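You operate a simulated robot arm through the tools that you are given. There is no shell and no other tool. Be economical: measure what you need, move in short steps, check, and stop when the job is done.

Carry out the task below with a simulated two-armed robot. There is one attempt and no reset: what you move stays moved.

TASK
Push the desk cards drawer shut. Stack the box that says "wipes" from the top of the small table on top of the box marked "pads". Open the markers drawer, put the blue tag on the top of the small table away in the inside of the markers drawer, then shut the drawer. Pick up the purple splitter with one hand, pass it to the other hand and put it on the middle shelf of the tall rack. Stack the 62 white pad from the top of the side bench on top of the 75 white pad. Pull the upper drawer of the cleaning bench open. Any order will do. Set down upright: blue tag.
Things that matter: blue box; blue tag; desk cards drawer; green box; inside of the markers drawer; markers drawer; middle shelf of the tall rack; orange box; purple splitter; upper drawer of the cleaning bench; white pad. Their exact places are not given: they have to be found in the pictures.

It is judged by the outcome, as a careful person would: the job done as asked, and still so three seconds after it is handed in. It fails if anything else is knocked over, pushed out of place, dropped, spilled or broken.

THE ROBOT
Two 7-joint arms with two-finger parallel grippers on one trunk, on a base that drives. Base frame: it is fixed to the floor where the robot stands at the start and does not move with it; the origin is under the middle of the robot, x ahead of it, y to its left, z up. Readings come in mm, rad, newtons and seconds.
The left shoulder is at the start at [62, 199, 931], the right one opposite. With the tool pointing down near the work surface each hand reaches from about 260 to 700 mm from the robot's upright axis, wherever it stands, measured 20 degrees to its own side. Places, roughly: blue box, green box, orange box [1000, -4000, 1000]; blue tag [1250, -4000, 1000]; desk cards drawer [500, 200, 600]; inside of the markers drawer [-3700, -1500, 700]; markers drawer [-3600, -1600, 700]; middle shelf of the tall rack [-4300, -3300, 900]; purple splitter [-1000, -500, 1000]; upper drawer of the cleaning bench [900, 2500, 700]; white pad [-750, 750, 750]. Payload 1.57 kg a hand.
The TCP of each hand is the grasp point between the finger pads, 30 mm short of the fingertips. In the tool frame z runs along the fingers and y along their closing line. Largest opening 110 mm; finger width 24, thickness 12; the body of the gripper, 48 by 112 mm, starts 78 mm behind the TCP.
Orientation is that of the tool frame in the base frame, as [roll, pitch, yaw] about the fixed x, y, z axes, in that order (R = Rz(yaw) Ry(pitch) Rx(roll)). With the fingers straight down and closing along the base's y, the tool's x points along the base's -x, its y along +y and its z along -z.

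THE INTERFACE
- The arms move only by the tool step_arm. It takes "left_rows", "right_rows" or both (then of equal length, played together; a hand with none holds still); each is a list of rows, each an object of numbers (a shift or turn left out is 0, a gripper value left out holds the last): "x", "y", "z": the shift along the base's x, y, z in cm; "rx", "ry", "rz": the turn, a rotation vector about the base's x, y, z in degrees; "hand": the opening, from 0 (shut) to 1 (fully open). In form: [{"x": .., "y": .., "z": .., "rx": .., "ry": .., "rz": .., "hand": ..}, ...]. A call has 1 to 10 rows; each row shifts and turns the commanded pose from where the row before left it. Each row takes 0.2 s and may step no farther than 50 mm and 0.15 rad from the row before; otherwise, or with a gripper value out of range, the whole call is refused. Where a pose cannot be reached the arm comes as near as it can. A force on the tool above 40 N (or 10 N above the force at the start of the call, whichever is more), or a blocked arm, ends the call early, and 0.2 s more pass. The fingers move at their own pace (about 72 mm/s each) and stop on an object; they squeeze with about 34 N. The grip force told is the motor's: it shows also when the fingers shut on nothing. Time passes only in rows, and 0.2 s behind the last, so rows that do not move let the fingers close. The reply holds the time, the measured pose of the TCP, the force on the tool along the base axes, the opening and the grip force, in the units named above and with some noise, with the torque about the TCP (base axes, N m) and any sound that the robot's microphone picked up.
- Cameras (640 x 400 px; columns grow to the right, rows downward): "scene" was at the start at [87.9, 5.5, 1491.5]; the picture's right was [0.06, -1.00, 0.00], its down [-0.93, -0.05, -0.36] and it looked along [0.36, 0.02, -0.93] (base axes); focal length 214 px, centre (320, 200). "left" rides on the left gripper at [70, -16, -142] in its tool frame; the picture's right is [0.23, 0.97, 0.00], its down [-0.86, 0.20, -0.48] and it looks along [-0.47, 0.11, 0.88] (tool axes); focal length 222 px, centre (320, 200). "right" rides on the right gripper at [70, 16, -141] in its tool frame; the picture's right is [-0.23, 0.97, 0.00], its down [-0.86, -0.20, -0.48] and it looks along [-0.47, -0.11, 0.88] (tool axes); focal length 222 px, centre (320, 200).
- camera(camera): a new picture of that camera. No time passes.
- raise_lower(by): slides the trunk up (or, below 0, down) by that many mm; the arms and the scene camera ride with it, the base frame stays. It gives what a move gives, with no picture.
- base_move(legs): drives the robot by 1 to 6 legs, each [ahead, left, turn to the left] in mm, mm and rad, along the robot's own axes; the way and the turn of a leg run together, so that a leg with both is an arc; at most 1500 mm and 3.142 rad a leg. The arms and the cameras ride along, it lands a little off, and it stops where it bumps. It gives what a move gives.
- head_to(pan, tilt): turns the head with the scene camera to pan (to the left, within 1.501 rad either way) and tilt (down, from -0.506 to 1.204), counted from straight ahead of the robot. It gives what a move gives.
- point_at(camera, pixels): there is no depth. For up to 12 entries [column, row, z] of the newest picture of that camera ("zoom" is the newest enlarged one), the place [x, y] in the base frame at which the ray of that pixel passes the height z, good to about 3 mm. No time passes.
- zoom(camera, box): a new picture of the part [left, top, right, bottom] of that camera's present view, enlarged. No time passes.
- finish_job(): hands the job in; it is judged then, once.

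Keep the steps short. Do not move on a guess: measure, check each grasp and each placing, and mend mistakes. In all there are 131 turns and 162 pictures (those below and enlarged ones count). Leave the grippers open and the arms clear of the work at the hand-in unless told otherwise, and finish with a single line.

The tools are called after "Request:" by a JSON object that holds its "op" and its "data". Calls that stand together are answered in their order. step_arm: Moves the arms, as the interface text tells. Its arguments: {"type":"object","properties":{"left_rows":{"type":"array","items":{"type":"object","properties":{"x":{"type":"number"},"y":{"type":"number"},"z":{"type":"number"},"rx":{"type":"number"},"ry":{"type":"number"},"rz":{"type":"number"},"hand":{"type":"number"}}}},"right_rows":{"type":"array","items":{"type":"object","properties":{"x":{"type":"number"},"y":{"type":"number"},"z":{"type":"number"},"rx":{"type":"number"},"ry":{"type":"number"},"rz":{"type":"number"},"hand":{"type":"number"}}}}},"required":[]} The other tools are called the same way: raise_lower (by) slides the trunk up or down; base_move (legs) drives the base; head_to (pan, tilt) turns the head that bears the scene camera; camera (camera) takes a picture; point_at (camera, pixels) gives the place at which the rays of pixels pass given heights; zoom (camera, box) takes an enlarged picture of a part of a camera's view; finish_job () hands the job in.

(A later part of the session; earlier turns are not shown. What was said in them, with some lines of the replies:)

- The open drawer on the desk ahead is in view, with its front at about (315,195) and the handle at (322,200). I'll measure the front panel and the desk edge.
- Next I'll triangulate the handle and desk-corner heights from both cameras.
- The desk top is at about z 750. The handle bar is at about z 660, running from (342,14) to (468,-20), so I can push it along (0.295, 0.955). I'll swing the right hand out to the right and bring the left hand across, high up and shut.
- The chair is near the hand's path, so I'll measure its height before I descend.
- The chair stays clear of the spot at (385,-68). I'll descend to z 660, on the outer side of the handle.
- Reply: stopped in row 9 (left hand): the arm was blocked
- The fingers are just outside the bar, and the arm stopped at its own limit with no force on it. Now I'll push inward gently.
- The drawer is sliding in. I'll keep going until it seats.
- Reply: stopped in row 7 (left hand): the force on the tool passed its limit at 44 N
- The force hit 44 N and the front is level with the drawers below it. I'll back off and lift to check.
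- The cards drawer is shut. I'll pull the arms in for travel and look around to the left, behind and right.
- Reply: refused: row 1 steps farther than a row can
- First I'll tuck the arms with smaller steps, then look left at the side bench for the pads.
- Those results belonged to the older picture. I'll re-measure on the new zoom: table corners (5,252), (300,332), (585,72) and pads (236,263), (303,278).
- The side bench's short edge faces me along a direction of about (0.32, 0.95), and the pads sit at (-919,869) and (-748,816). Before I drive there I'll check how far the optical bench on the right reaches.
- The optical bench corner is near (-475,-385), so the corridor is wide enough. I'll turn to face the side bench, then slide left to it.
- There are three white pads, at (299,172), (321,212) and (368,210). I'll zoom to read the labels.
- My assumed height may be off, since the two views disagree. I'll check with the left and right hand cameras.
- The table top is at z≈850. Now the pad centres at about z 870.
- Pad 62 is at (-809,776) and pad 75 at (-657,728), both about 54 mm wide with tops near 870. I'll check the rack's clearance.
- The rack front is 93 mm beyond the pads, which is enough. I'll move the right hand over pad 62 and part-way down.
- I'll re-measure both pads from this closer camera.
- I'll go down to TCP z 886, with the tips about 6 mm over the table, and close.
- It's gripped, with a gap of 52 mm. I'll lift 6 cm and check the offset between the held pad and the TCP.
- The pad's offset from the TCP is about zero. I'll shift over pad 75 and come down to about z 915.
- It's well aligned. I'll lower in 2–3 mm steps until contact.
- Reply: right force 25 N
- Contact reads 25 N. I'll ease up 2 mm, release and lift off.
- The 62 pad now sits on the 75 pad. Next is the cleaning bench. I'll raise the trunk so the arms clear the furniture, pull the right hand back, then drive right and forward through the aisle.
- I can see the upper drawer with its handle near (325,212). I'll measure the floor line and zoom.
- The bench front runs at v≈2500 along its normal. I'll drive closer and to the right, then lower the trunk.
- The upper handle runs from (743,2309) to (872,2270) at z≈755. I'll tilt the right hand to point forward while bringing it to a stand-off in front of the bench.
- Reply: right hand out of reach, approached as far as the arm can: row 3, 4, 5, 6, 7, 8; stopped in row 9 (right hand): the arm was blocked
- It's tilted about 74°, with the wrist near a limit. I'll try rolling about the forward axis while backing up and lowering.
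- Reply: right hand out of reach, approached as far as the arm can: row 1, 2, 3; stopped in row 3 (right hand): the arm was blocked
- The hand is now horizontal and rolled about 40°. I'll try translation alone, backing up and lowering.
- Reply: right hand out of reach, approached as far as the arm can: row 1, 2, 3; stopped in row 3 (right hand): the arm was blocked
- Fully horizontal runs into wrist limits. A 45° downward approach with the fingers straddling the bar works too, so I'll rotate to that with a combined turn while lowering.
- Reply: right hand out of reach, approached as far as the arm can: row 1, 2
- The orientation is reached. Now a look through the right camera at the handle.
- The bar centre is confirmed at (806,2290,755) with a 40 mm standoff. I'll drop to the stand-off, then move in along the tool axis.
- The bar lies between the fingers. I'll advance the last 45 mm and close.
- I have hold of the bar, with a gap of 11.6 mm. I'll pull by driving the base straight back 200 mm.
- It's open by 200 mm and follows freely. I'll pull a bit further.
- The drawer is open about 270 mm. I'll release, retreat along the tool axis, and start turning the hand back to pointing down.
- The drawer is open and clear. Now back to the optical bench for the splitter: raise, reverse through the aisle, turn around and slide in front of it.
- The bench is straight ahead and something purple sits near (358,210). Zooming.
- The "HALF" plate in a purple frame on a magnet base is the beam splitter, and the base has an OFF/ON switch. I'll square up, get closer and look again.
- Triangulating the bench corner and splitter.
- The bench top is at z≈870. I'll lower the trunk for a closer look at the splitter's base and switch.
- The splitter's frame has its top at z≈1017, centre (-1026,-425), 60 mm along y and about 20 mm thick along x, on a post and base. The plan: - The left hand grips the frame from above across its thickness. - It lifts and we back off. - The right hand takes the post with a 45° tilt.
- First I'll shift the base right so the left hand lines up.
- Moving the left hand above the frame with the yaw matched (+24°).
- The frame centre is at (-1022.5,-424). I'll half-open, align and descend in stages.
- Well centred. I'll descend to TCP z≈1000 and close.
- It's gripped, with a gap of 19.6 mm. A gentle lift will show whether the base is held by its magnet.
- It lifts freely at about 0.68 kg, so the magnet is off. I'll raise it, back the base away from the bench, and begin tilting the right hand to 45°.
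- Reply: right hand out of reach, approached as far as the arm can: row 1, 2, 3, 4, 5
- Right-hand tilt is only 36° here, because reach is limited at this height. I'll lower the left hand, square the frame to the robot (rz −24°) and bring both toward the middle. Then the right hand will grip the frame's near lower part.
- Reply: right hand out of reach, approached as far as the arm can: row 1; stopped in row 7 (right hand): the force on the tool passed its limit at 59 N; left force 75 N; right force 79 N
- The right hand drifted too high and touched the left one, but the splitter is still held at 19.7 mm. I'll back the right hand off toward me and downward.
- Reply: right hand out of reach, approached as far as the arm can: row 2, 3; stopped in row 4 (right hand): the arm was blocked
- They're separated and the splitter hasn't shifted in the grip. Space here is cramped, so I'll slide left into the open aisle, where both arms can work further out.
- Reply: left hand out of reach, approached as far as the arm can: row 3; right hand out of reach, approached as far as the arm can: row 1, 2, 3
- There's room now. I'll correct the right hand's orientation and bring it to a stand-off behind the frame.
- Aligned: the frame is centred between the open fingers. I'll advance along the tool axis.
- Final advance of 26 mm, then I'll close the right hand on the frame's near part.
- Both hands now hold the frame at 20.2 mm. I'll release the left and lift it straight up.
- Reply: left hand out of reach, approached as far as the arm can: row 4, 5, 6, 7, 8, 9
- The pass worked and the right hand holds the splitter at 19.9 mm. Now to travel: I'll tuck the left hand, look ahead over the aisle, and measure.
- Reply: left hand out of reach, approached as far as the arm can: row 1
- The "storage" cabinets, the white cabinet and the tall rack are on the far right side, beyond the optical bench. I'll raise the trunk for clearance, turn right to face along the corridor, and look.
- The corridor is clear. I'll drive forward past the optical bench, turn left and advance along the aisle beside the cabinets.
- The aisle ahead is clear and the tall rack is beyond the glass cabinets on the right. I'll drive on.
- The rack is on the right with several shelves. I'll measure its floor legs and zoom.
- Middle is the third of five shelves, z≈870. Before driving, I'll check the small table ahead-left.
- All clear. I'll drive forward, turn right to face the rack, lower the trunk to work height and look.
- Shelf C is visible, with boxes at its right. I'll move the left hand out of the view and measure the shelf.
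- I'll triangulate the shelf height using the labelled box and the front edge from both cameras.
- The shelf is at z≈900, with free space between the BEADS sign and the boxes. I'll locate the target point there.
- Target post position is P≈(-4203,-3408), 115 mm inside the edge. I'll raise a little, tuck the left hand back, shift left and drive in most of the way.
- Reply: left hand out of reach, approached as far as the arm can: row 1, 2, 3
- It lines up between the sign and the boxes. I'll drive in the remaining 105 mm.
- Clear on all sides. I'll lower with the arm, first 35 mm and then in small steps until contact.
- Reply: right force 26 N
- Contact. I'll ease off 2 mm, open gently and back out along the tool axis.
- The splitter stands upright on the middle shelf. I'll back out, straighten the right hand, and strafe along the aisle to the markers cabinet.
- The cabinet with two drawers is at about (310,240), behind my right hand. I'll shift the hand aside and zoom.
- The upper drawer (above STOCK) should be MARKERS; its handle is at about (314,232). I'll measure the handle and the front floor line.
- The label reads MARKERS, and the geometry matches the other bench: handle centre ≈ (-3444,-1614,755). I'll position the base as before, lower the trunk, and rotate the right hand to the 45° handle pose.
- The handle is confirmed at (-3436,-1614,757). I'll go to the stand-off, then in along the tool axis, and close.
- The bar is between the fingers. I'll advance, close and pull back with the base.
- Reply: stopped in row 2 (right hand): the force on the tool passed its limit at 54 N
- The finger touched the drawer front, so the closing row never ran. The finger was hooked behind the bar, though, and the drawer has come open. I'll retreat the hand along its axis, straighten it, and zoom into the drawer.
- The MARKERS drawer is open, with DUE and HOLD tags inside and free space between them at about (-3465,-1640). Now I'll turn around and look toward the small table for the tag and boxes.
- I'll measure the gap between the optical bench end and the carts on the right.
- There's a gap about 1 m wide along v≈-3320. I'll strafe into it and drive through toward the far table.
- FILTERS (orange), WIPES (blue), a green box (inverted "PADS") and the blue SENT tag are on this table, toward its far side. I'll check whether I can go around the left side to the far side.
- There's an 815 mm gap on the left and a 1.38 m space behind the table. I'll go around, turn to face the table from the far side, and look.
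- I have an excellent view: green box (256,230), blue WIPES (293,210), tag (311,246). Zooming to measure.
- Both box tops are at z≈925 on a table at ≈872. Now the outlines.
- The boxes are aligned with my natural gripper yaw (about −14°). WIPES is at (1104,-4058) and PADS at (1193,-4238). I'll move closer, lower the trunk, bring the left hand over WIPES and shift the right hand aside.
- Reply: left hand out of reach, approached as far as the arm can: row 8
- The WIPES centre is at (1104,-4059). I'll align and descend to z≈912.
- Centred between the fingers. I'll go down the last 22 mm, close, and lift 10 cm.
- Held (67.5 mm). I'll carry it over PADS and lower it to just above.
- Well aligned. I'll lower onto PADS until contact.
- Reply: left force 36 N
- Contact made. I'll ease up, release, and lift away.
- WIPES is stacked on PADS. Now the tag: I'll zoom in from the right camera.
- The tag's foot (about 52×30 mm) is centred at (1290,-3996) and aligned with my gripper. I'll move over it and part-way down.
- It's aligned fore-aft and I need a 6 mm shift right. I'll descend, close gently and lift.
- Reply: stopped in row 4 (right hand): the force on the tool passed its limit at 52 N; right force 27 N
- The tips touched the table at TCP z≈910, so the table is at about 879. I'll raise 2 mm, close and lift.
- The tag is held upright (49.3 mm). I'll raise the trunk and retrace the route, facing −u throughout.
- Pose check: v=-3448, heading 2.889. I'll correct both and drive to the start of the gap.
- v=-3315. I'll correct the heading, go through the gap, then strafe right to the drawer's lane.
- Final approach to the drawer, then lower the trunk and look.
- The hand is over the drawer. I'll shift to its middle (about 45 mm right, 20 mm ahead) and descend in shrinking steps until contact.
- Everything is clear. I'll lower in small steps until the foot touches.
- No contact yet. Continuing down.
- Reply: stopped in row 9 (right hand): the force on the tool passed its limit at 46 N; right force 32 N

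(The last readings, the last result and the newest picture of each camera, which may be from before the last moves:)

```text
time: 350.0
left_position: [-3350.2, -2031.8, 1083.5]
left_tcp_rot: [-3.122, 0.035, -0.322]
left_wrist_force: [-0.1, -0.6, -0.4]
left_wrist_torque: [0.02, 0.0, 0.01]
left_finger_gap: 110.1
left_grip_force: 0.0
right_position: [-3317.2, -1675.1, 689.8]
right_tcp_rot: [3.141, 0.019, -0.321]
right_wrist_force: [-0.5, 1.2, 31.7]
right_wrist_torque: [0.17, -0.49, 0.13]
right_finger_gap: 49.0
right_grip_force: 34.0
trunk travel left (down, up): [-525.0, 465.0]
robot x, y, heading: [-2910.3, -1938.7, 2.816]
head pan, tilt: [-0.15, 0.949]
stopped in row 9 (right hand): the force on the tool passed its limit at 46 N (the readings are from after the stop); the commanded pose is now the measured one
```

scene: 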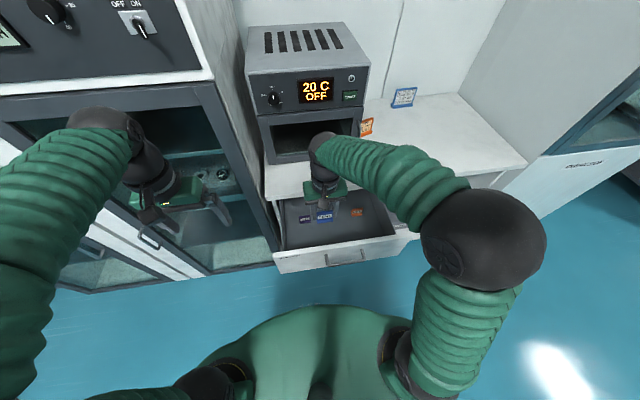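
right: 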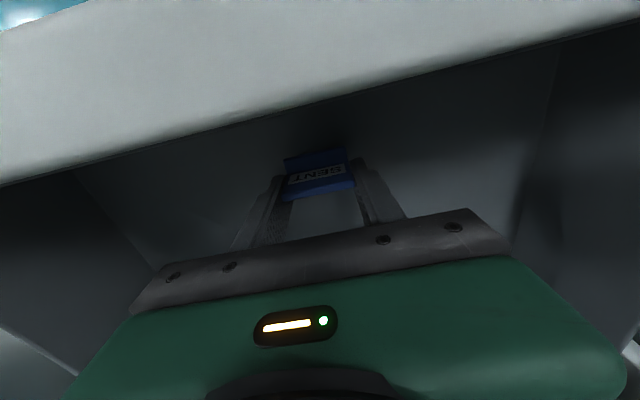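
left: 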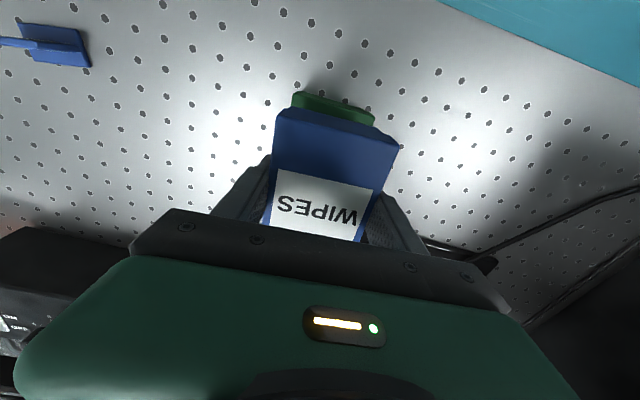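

Contact at TCP z≈691. I'll ease up, release, lift out and check the tag. Then I'll back up 200 mm and bring the closed hand down in front of the handle.

Request:
{"op": "step_arm", "data": {"right_rows": [{"z": 0.25}, {"hand": 0.55}, {"hand": 0.65}, {}, {"z": 4}, {"z": 4.3}, {"z": 4.3}, {"z": 4.3}, {"z": 4.3}]}}

Request:
{"op": "camera", "data": {"camera": "right"}}

Request:
{"op": "base_move", "data": {"legs": [[-200, 0, 0]]}}

Request:
{"op": "zoom", "data": {"camera": "scene", "box": [240, 120, 440, 260]}}

```text
time: 352.0
left_position: [-3351.6, -2031.2, 1082.6]
left_tcp_rot: [-3.124, 0.035, -0.321]
left_wrist_force: [0.0, -0.8, 0.4]
left_wrist_torque: [0.0, 0.02, -0.03]
left_finger_gap: 110.2
left_grip_force: 0.0
right_position: [-3315.2, -1675.5, 901.2]
right_tcp_rot: [-3.141, 0.013, -0.321]
right_wrist_force: [0.1, 0.4, -0.2]
right_wrist_torque: [-0.01, 0.0, -0.04]
right_finger_gap: 71.4
right_grip_force: 0.0
trunk travel left (down, up): [-525.0, 465.0]
robot x, y, heading: [-2911.5, -1938.3, 2.816]
head pan, tilt: [-0.15, 0.949]
```

```text
13 pictures are left
```

right: 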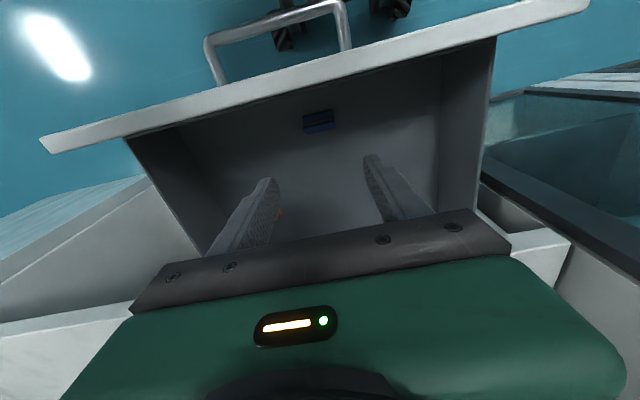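

```text
time: 353.6
left_position: [-3161.4, -2093.8, 1082.4]
left_tcp_rot: [-3.123, 0.033, -0.322]
left_wrist_force: [-0.7, 0.0, -0.3]
left_wrist_torque: [0.0, 0.0, 0.0]
left_finger_gap: 109.9
left_grip_force: 0.1
right_position: [-3124.1, -1738.7, 900.2]
right_tcp_rot: [-3.141, 0.013, -0.321]
right_wrist_force: [-0.1, 0.1, 0.7]
right_wrist_torque: [0.01, 0.03, -0.03]
right_finger_gap: 71.4
right_grip_force: 0.1
trunk travel left (down, up): [-525.0, 465.0]
robot x, y, heading: [-2722.4, -2003.5, 2.816]
head pan, tilt: [-0.15, 0.949]
```

```text
2.86 times, centred on (340, 190) of scene
```

zoom: 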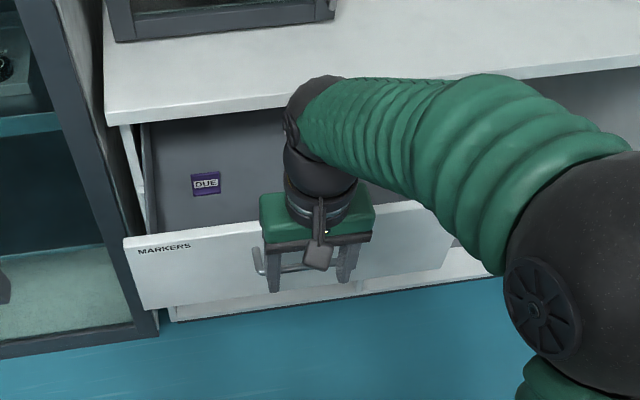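

The tag stands in the drawer. I'll close the hand and lower it in front of the handle, then check.

Request:
{"op": "step_arm", "data": {"right_rows": [{"hand": 0}, {}, {"z": -4.2}, {"z": -4.2}, {"z": -4.2}, {"z": -3.8}, {}]}}

Request:
{"op": "camera", "data": {"camera": "right"}}

Request:
{"op": "point_at", "data": {"camera": "right", "pixels": [[200, 150, 757], [250, 150, 757], [300, 150, 757], [300, 120, 757], [350, 150, 757], [400, 120, 757]]}}

```text
time: 355.2
left_position: [-3158.1, -2095.2, 1082.5]
left_tcp_rot: [-3.124, 0.036, -0.322]
left_wrist_force: [-0.5, 0.3, 0.6]
left_wrist_torque: [-0.02, 0.03, 0.0]
left_finger_gap: 110.0
left_grip_force: 0.0
right_position: [-3119.8, -1738.6, 737.3]
right_tcp_rot: [3.141, 0.015, -0.324]
right_wrist_force: [0.6, -0.1, 0.6]
right_wrist_torque: [0.03, 0.02, -0.01]
right_finger_gap: 0.0
right_grip_force: 21.2
trunk travel left (down, up): [-525.0, 465.0]
robot x, y, heading: [-2719.2, -2001.4, 2.815]
head pan, tilt: [-0.15, 0.949]
```

```text
11 pictures are left
```

right: 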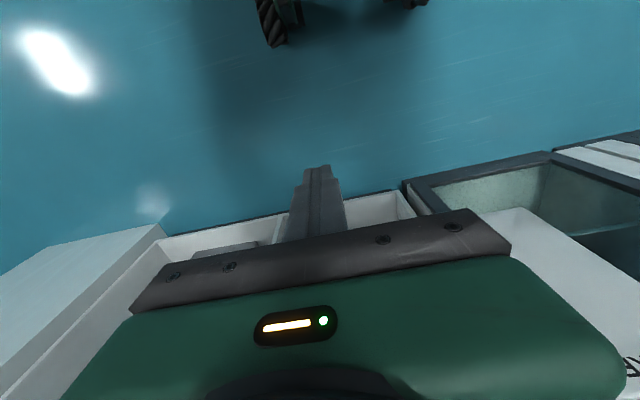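

```text
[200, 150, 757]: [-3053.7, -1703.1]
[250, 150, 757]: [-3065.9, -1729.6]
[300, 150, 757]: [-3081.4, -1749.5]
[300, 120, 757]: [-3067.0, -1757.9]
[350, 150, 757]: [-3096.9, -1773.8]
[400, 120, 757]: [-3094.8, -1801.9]
```

The fingers are in front of the handle. I'll push by driving forward 285 mm, then finish with force-limited arm steps.

Request:
{"op": "base_move", "data": {"legs": [[285, 0, 0]]}}

Request:
{"op": "step_arm", "data": {"right_rows": [{"x": -0.9, "y": 0.3}, {"x": -0.9, "y": 0.3}, {"x": -0.9, "y": 0.3}, {"x": -0.9, "y": 0.3}, {"x": -0.9, "y": 0.3}, {"x": -0.9, "y": 0.3}, {"x": -0.9, "y": 0.3}]}}

Request:
{"op": "zoom", "data": {"camera": "scene", "box": [240, 160, 440, 300]}}

```text
time: 357.2
left_position: [-3425.7, -2002.0, 1083.3]
left_tcp_rot: [-3.125, 0.035, -0.324]
left_wrist_force: [0.4, 0.1, 0.3]
left_wrist_torque: [0.0, 0.03, 0.02]
left_finger_gap: 110.0
left_grip_force: 0.2
right_position: [-3386.4, -1647.3, 738.0]
right_tcp_rot: [3.141, 0.012, -0.324]
right_wrist_force: [0.2, -0.3, 0.3]
right_wrist_torque: [0.02, -0.01, 0.0]
right_finger_gap: 0.0
right_grip_force: 21.2
trunk travel left (down, up): [-525.0, 465.0]
robot x, y, heading: [-2985.9, -1911.8, 2.81]
head pan, tilt: [-0.15, 0.949]
```

```text
time: 358.1
left_position: [-3423.4, -2003.7, 1086.2]
left_tcp_rot: [-3.124, 0.038, -0.328]
left_wrist_force: [0.0, -0.5, 0.0]
left_wrist_torque: [-0.01, -0.03, 0.02]
left_finger_gap: 109.9
left_grip_force: 0.0
right_position: [-3403.2, -1639.4, 735.5]
right_tcp_rot: [-3.14, -0.01, -0.319]
right_wrist_force: [25.5, -6.4, 7.9]
right_wrist_torque: [0.79, 3.24, 0.34]
right_finger_gap: 0.0
right_grip_force: 21.1
trunk travel left (down, up): [-525.0, 465.0]
robot x, y, heading: [-2988.0, -1910.9, 2.81]
head pan, tilt: [-0.15, 0.949]
stopped in row 4 (right hand): the force on the tool passed its limit at 51 N (the readings are from after the stop); the commanded pose is now the measured one
```

```text
2.86 times, centred on (340, 230) of scene
```

zoom: 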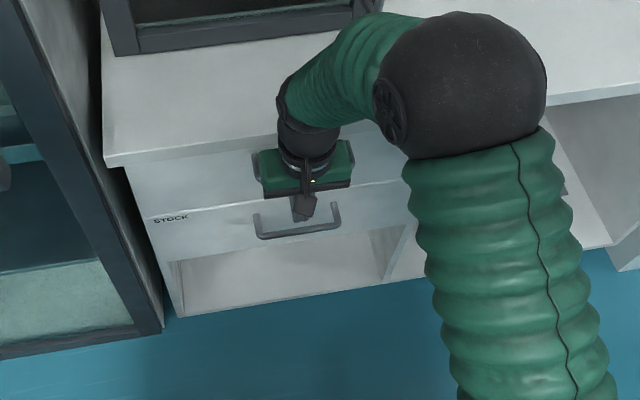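

The torque shows contact about 127 mm above the TCP, so the gripper body met the countertop edge and the drawer isn't quite shut. I'll back off 3 cm, tilt the fingers forward about 24° and push again.

Request:
{"op": "step_arm", "data": {"right_rows": [{"x": 2.8, "y": -0.95}, {"rx": 2.6, "ry": 7.7}, {"rx": 2.6, "ry": 7.7}, {"rx": 2.6, "ry": 7.7}, {"x": -1.9, "y": 0.64}, {"x": -1.14, "y": 0.38}, {"x": -1.14, "y": 0.38}, {"x": -1.0, "y": 0.33}, {"x": -1.0, "y": 0.33}, {"x": -0.8, "y": 0.27}]}}

Request:
{"op": "zoom", "data": {"camera": "scene", "box": [250, 180, 410, 280]}}

```text
time: 360.2
left_position: [-3424.4, -2000.3, 1083.2]
left_tcp_rot: [-3.125, 0.034, -0.325]
left_wrist_force: [-0.4, 0.9, 0.2]
left_wrist_torque: [0.0, -0.06, 0.01]
left_finger_gap: 110.2
left_grip_force: 0.1
right_position: [-3429.4, -1630.6, 728.7]
right_tcp_rot: [-3.133, 0.388, -0.318]
right_wrist_force: [15.3, -4.7, 1.9]
right_wrist_torque: [0.23, 0.7, 0.2]
right_finger_gap: 0.0
right_grip_force: 21.4
trunk travel left (down, up): [-525.0, 465.0]
robot x, y, heading: [-2984.5, -1911.0, 2.812]
head pan, tilt: [-0.15, 0.949]
stopped in row 10 (right hand): the force on the tool passed its limit at 48 N (the readings are from after the stop); the commanded pose is now the measured one
```

```text
4.00 times, centred on (330, 230) of scene
```

zoom: 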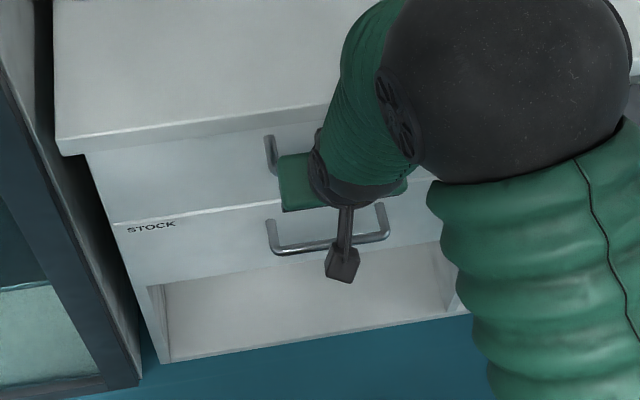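

It's pushed to 48 N at bar level and the front looks flush. I'll retreat, open the hand, back off and verify.

Request:
{"op": "step_arm", "data": {"right_rows": [{"x": 3, "y": -1}, {"x": 4, "y": -1.3}, {"x": 3, "y": -1, "z": 3}, {"z": 4.5, "hand": 1}, {"z": 4.5}, {"z": 4.5}, {"z": 4.5}]}}

Request:
{"op": "base_move", "data": {"legs": [[-300, 0, 0]]}}

Request:
{"op": "step_arm", "data": {"right_rows": [{"x": 1.5, "y": 4.5}, {"x": 1.5, "y": 4.5}, {"x": 1.5, "y": 4.5}, {"x": 1.5, "y": 4.5}]}}

Request:
{"op": "zoom", "data": {"camera": "scene", "box": [240, 100, 440, 260]}}

Request:
{"op": "point_at", "data": {"camera": "zoom", "pixels": [[200, 230, 757], [300, 230, 757], [200, 250, 757], [300, 250, 757], [200, 270, 757], [300, 270, 757]]}}

```text
time: 361.4
left_position: [-3423.9, -1999.7, 1084.6]
left_tcp_rot: [-3.126, 0.035, -0.327]
left_wrist_force: [-0.8, -0.4, -0.1]
left_wrist_torque: [-0.06, 0.04, 0.07]
left_finger_gap: 110.1
left_grip_force: 0.1
right_position: [-3276.8, -1536.0, 826.4]
right_tcp_rot: [-3.029, 0.328, -0.621]
right_wrist_force: [-0.2, -0.2, -0.1]
right_wrist_torque: [0.01, 0.0, -0.01]
right_finger_gap: 91.0
right_grip_force: 0.2
trunk travel left (down, up): [-525.0, 465.0]
robot x, y, heading: [-2988.3, -1911.3, 2.811]
head pan, tilt: [-0.15, 0.949]
stopped in row 6 (right hand): the arm was blocked; the commanded pose is now the measured one
```

```text
time: 363.5
left_position: [-3148.5, -2097.8, 1082.7]
left_tcp_rot: [-3.123, 0.035, -0.329]
left_wrist_force: [0.0, -0.8, 0.8]
left_wrist_torque: [0.03, 0.02, -0.01]
left_finger_gap: 110.0
left_grip_force: 0.1
right_position: [-2999.3, -1634.4, 825.6]
right_tcp_rot: [-3.024, 0.328, -0.621]
right_wrist_force: [-0.1, 0.8, -0.1]
right_wrist_torque: [0.01, 0.02, 0.03]
right_finger_gap: 110.0
right_grip_force: 0.2
trunk travel left (down, up): [-525.0, 465.0]
robot x, y, heading: [-2708.9, -2007.7, 2.806]
head pan, tilt: [-0.15, 0.949]
```

```text
time: 364.5
left_position: [-3146.4, -2095.3, 1084.5]
left_tcp_rot: [-3.125, 0.038, -0.329]
left_wrist_force: [0.4, -0.3, -0.6]
left_wrist_torque: [-0.07, 0.01, 0.02]
left_finger_gap: 110.0
left_grip_force: 0.1
right_position: [-2932.9, -1454.4, 824.0]
right_tcp_rot: [-3.026, 0.327, -0.622]
right_wrist_force: [0.7, 0.8, -0.4]
right_wrist_torque: [-0.03, 0.01, -0.02]
right_finger_gap: 109.8
right_grip_force: 0.1
trunk travel left (down, up): [-525.0, 465.0]
robot x, y, heading: [-2706.6, -2003.9, 2.804]
head pan, tilt: [-0.15, 0.949]
```

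```text
2.50 times, centred on (340, 180) of scene
```

zoom: 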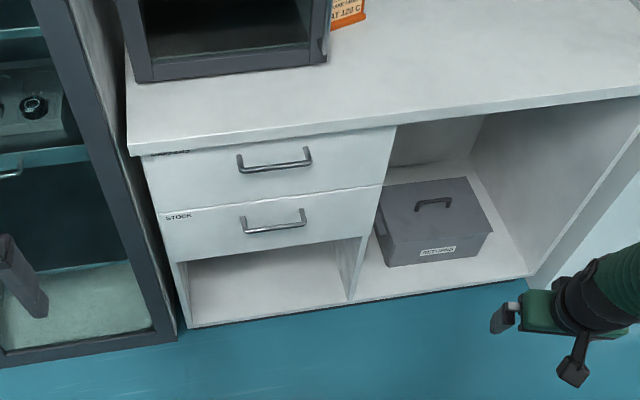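

```text
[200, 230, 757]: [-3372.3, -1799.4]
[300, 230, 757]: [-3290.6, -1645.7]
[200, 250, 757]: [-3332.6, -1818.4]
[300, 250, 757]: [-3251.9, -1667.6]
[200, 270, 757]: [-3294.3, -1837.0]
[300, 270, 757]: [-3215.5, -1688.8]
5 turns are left
```

The MARKERS drawer is flush with the STOCK drawer, the grippers are open and the arms are clear. Every task is done, so I'm handing in.

Request:
{"op": "finish_job", "data": {}}

```text
The job is handed in.
```

I finished all six parts and handed the job in: both drawers pushed shut (cards and markers), the cleaning bench drawer open, wipes on pads, the 62 pad on the 75, the blue tag upright in the markers drawer, and the splitter on the rack's middle shelf after being passed between hands.
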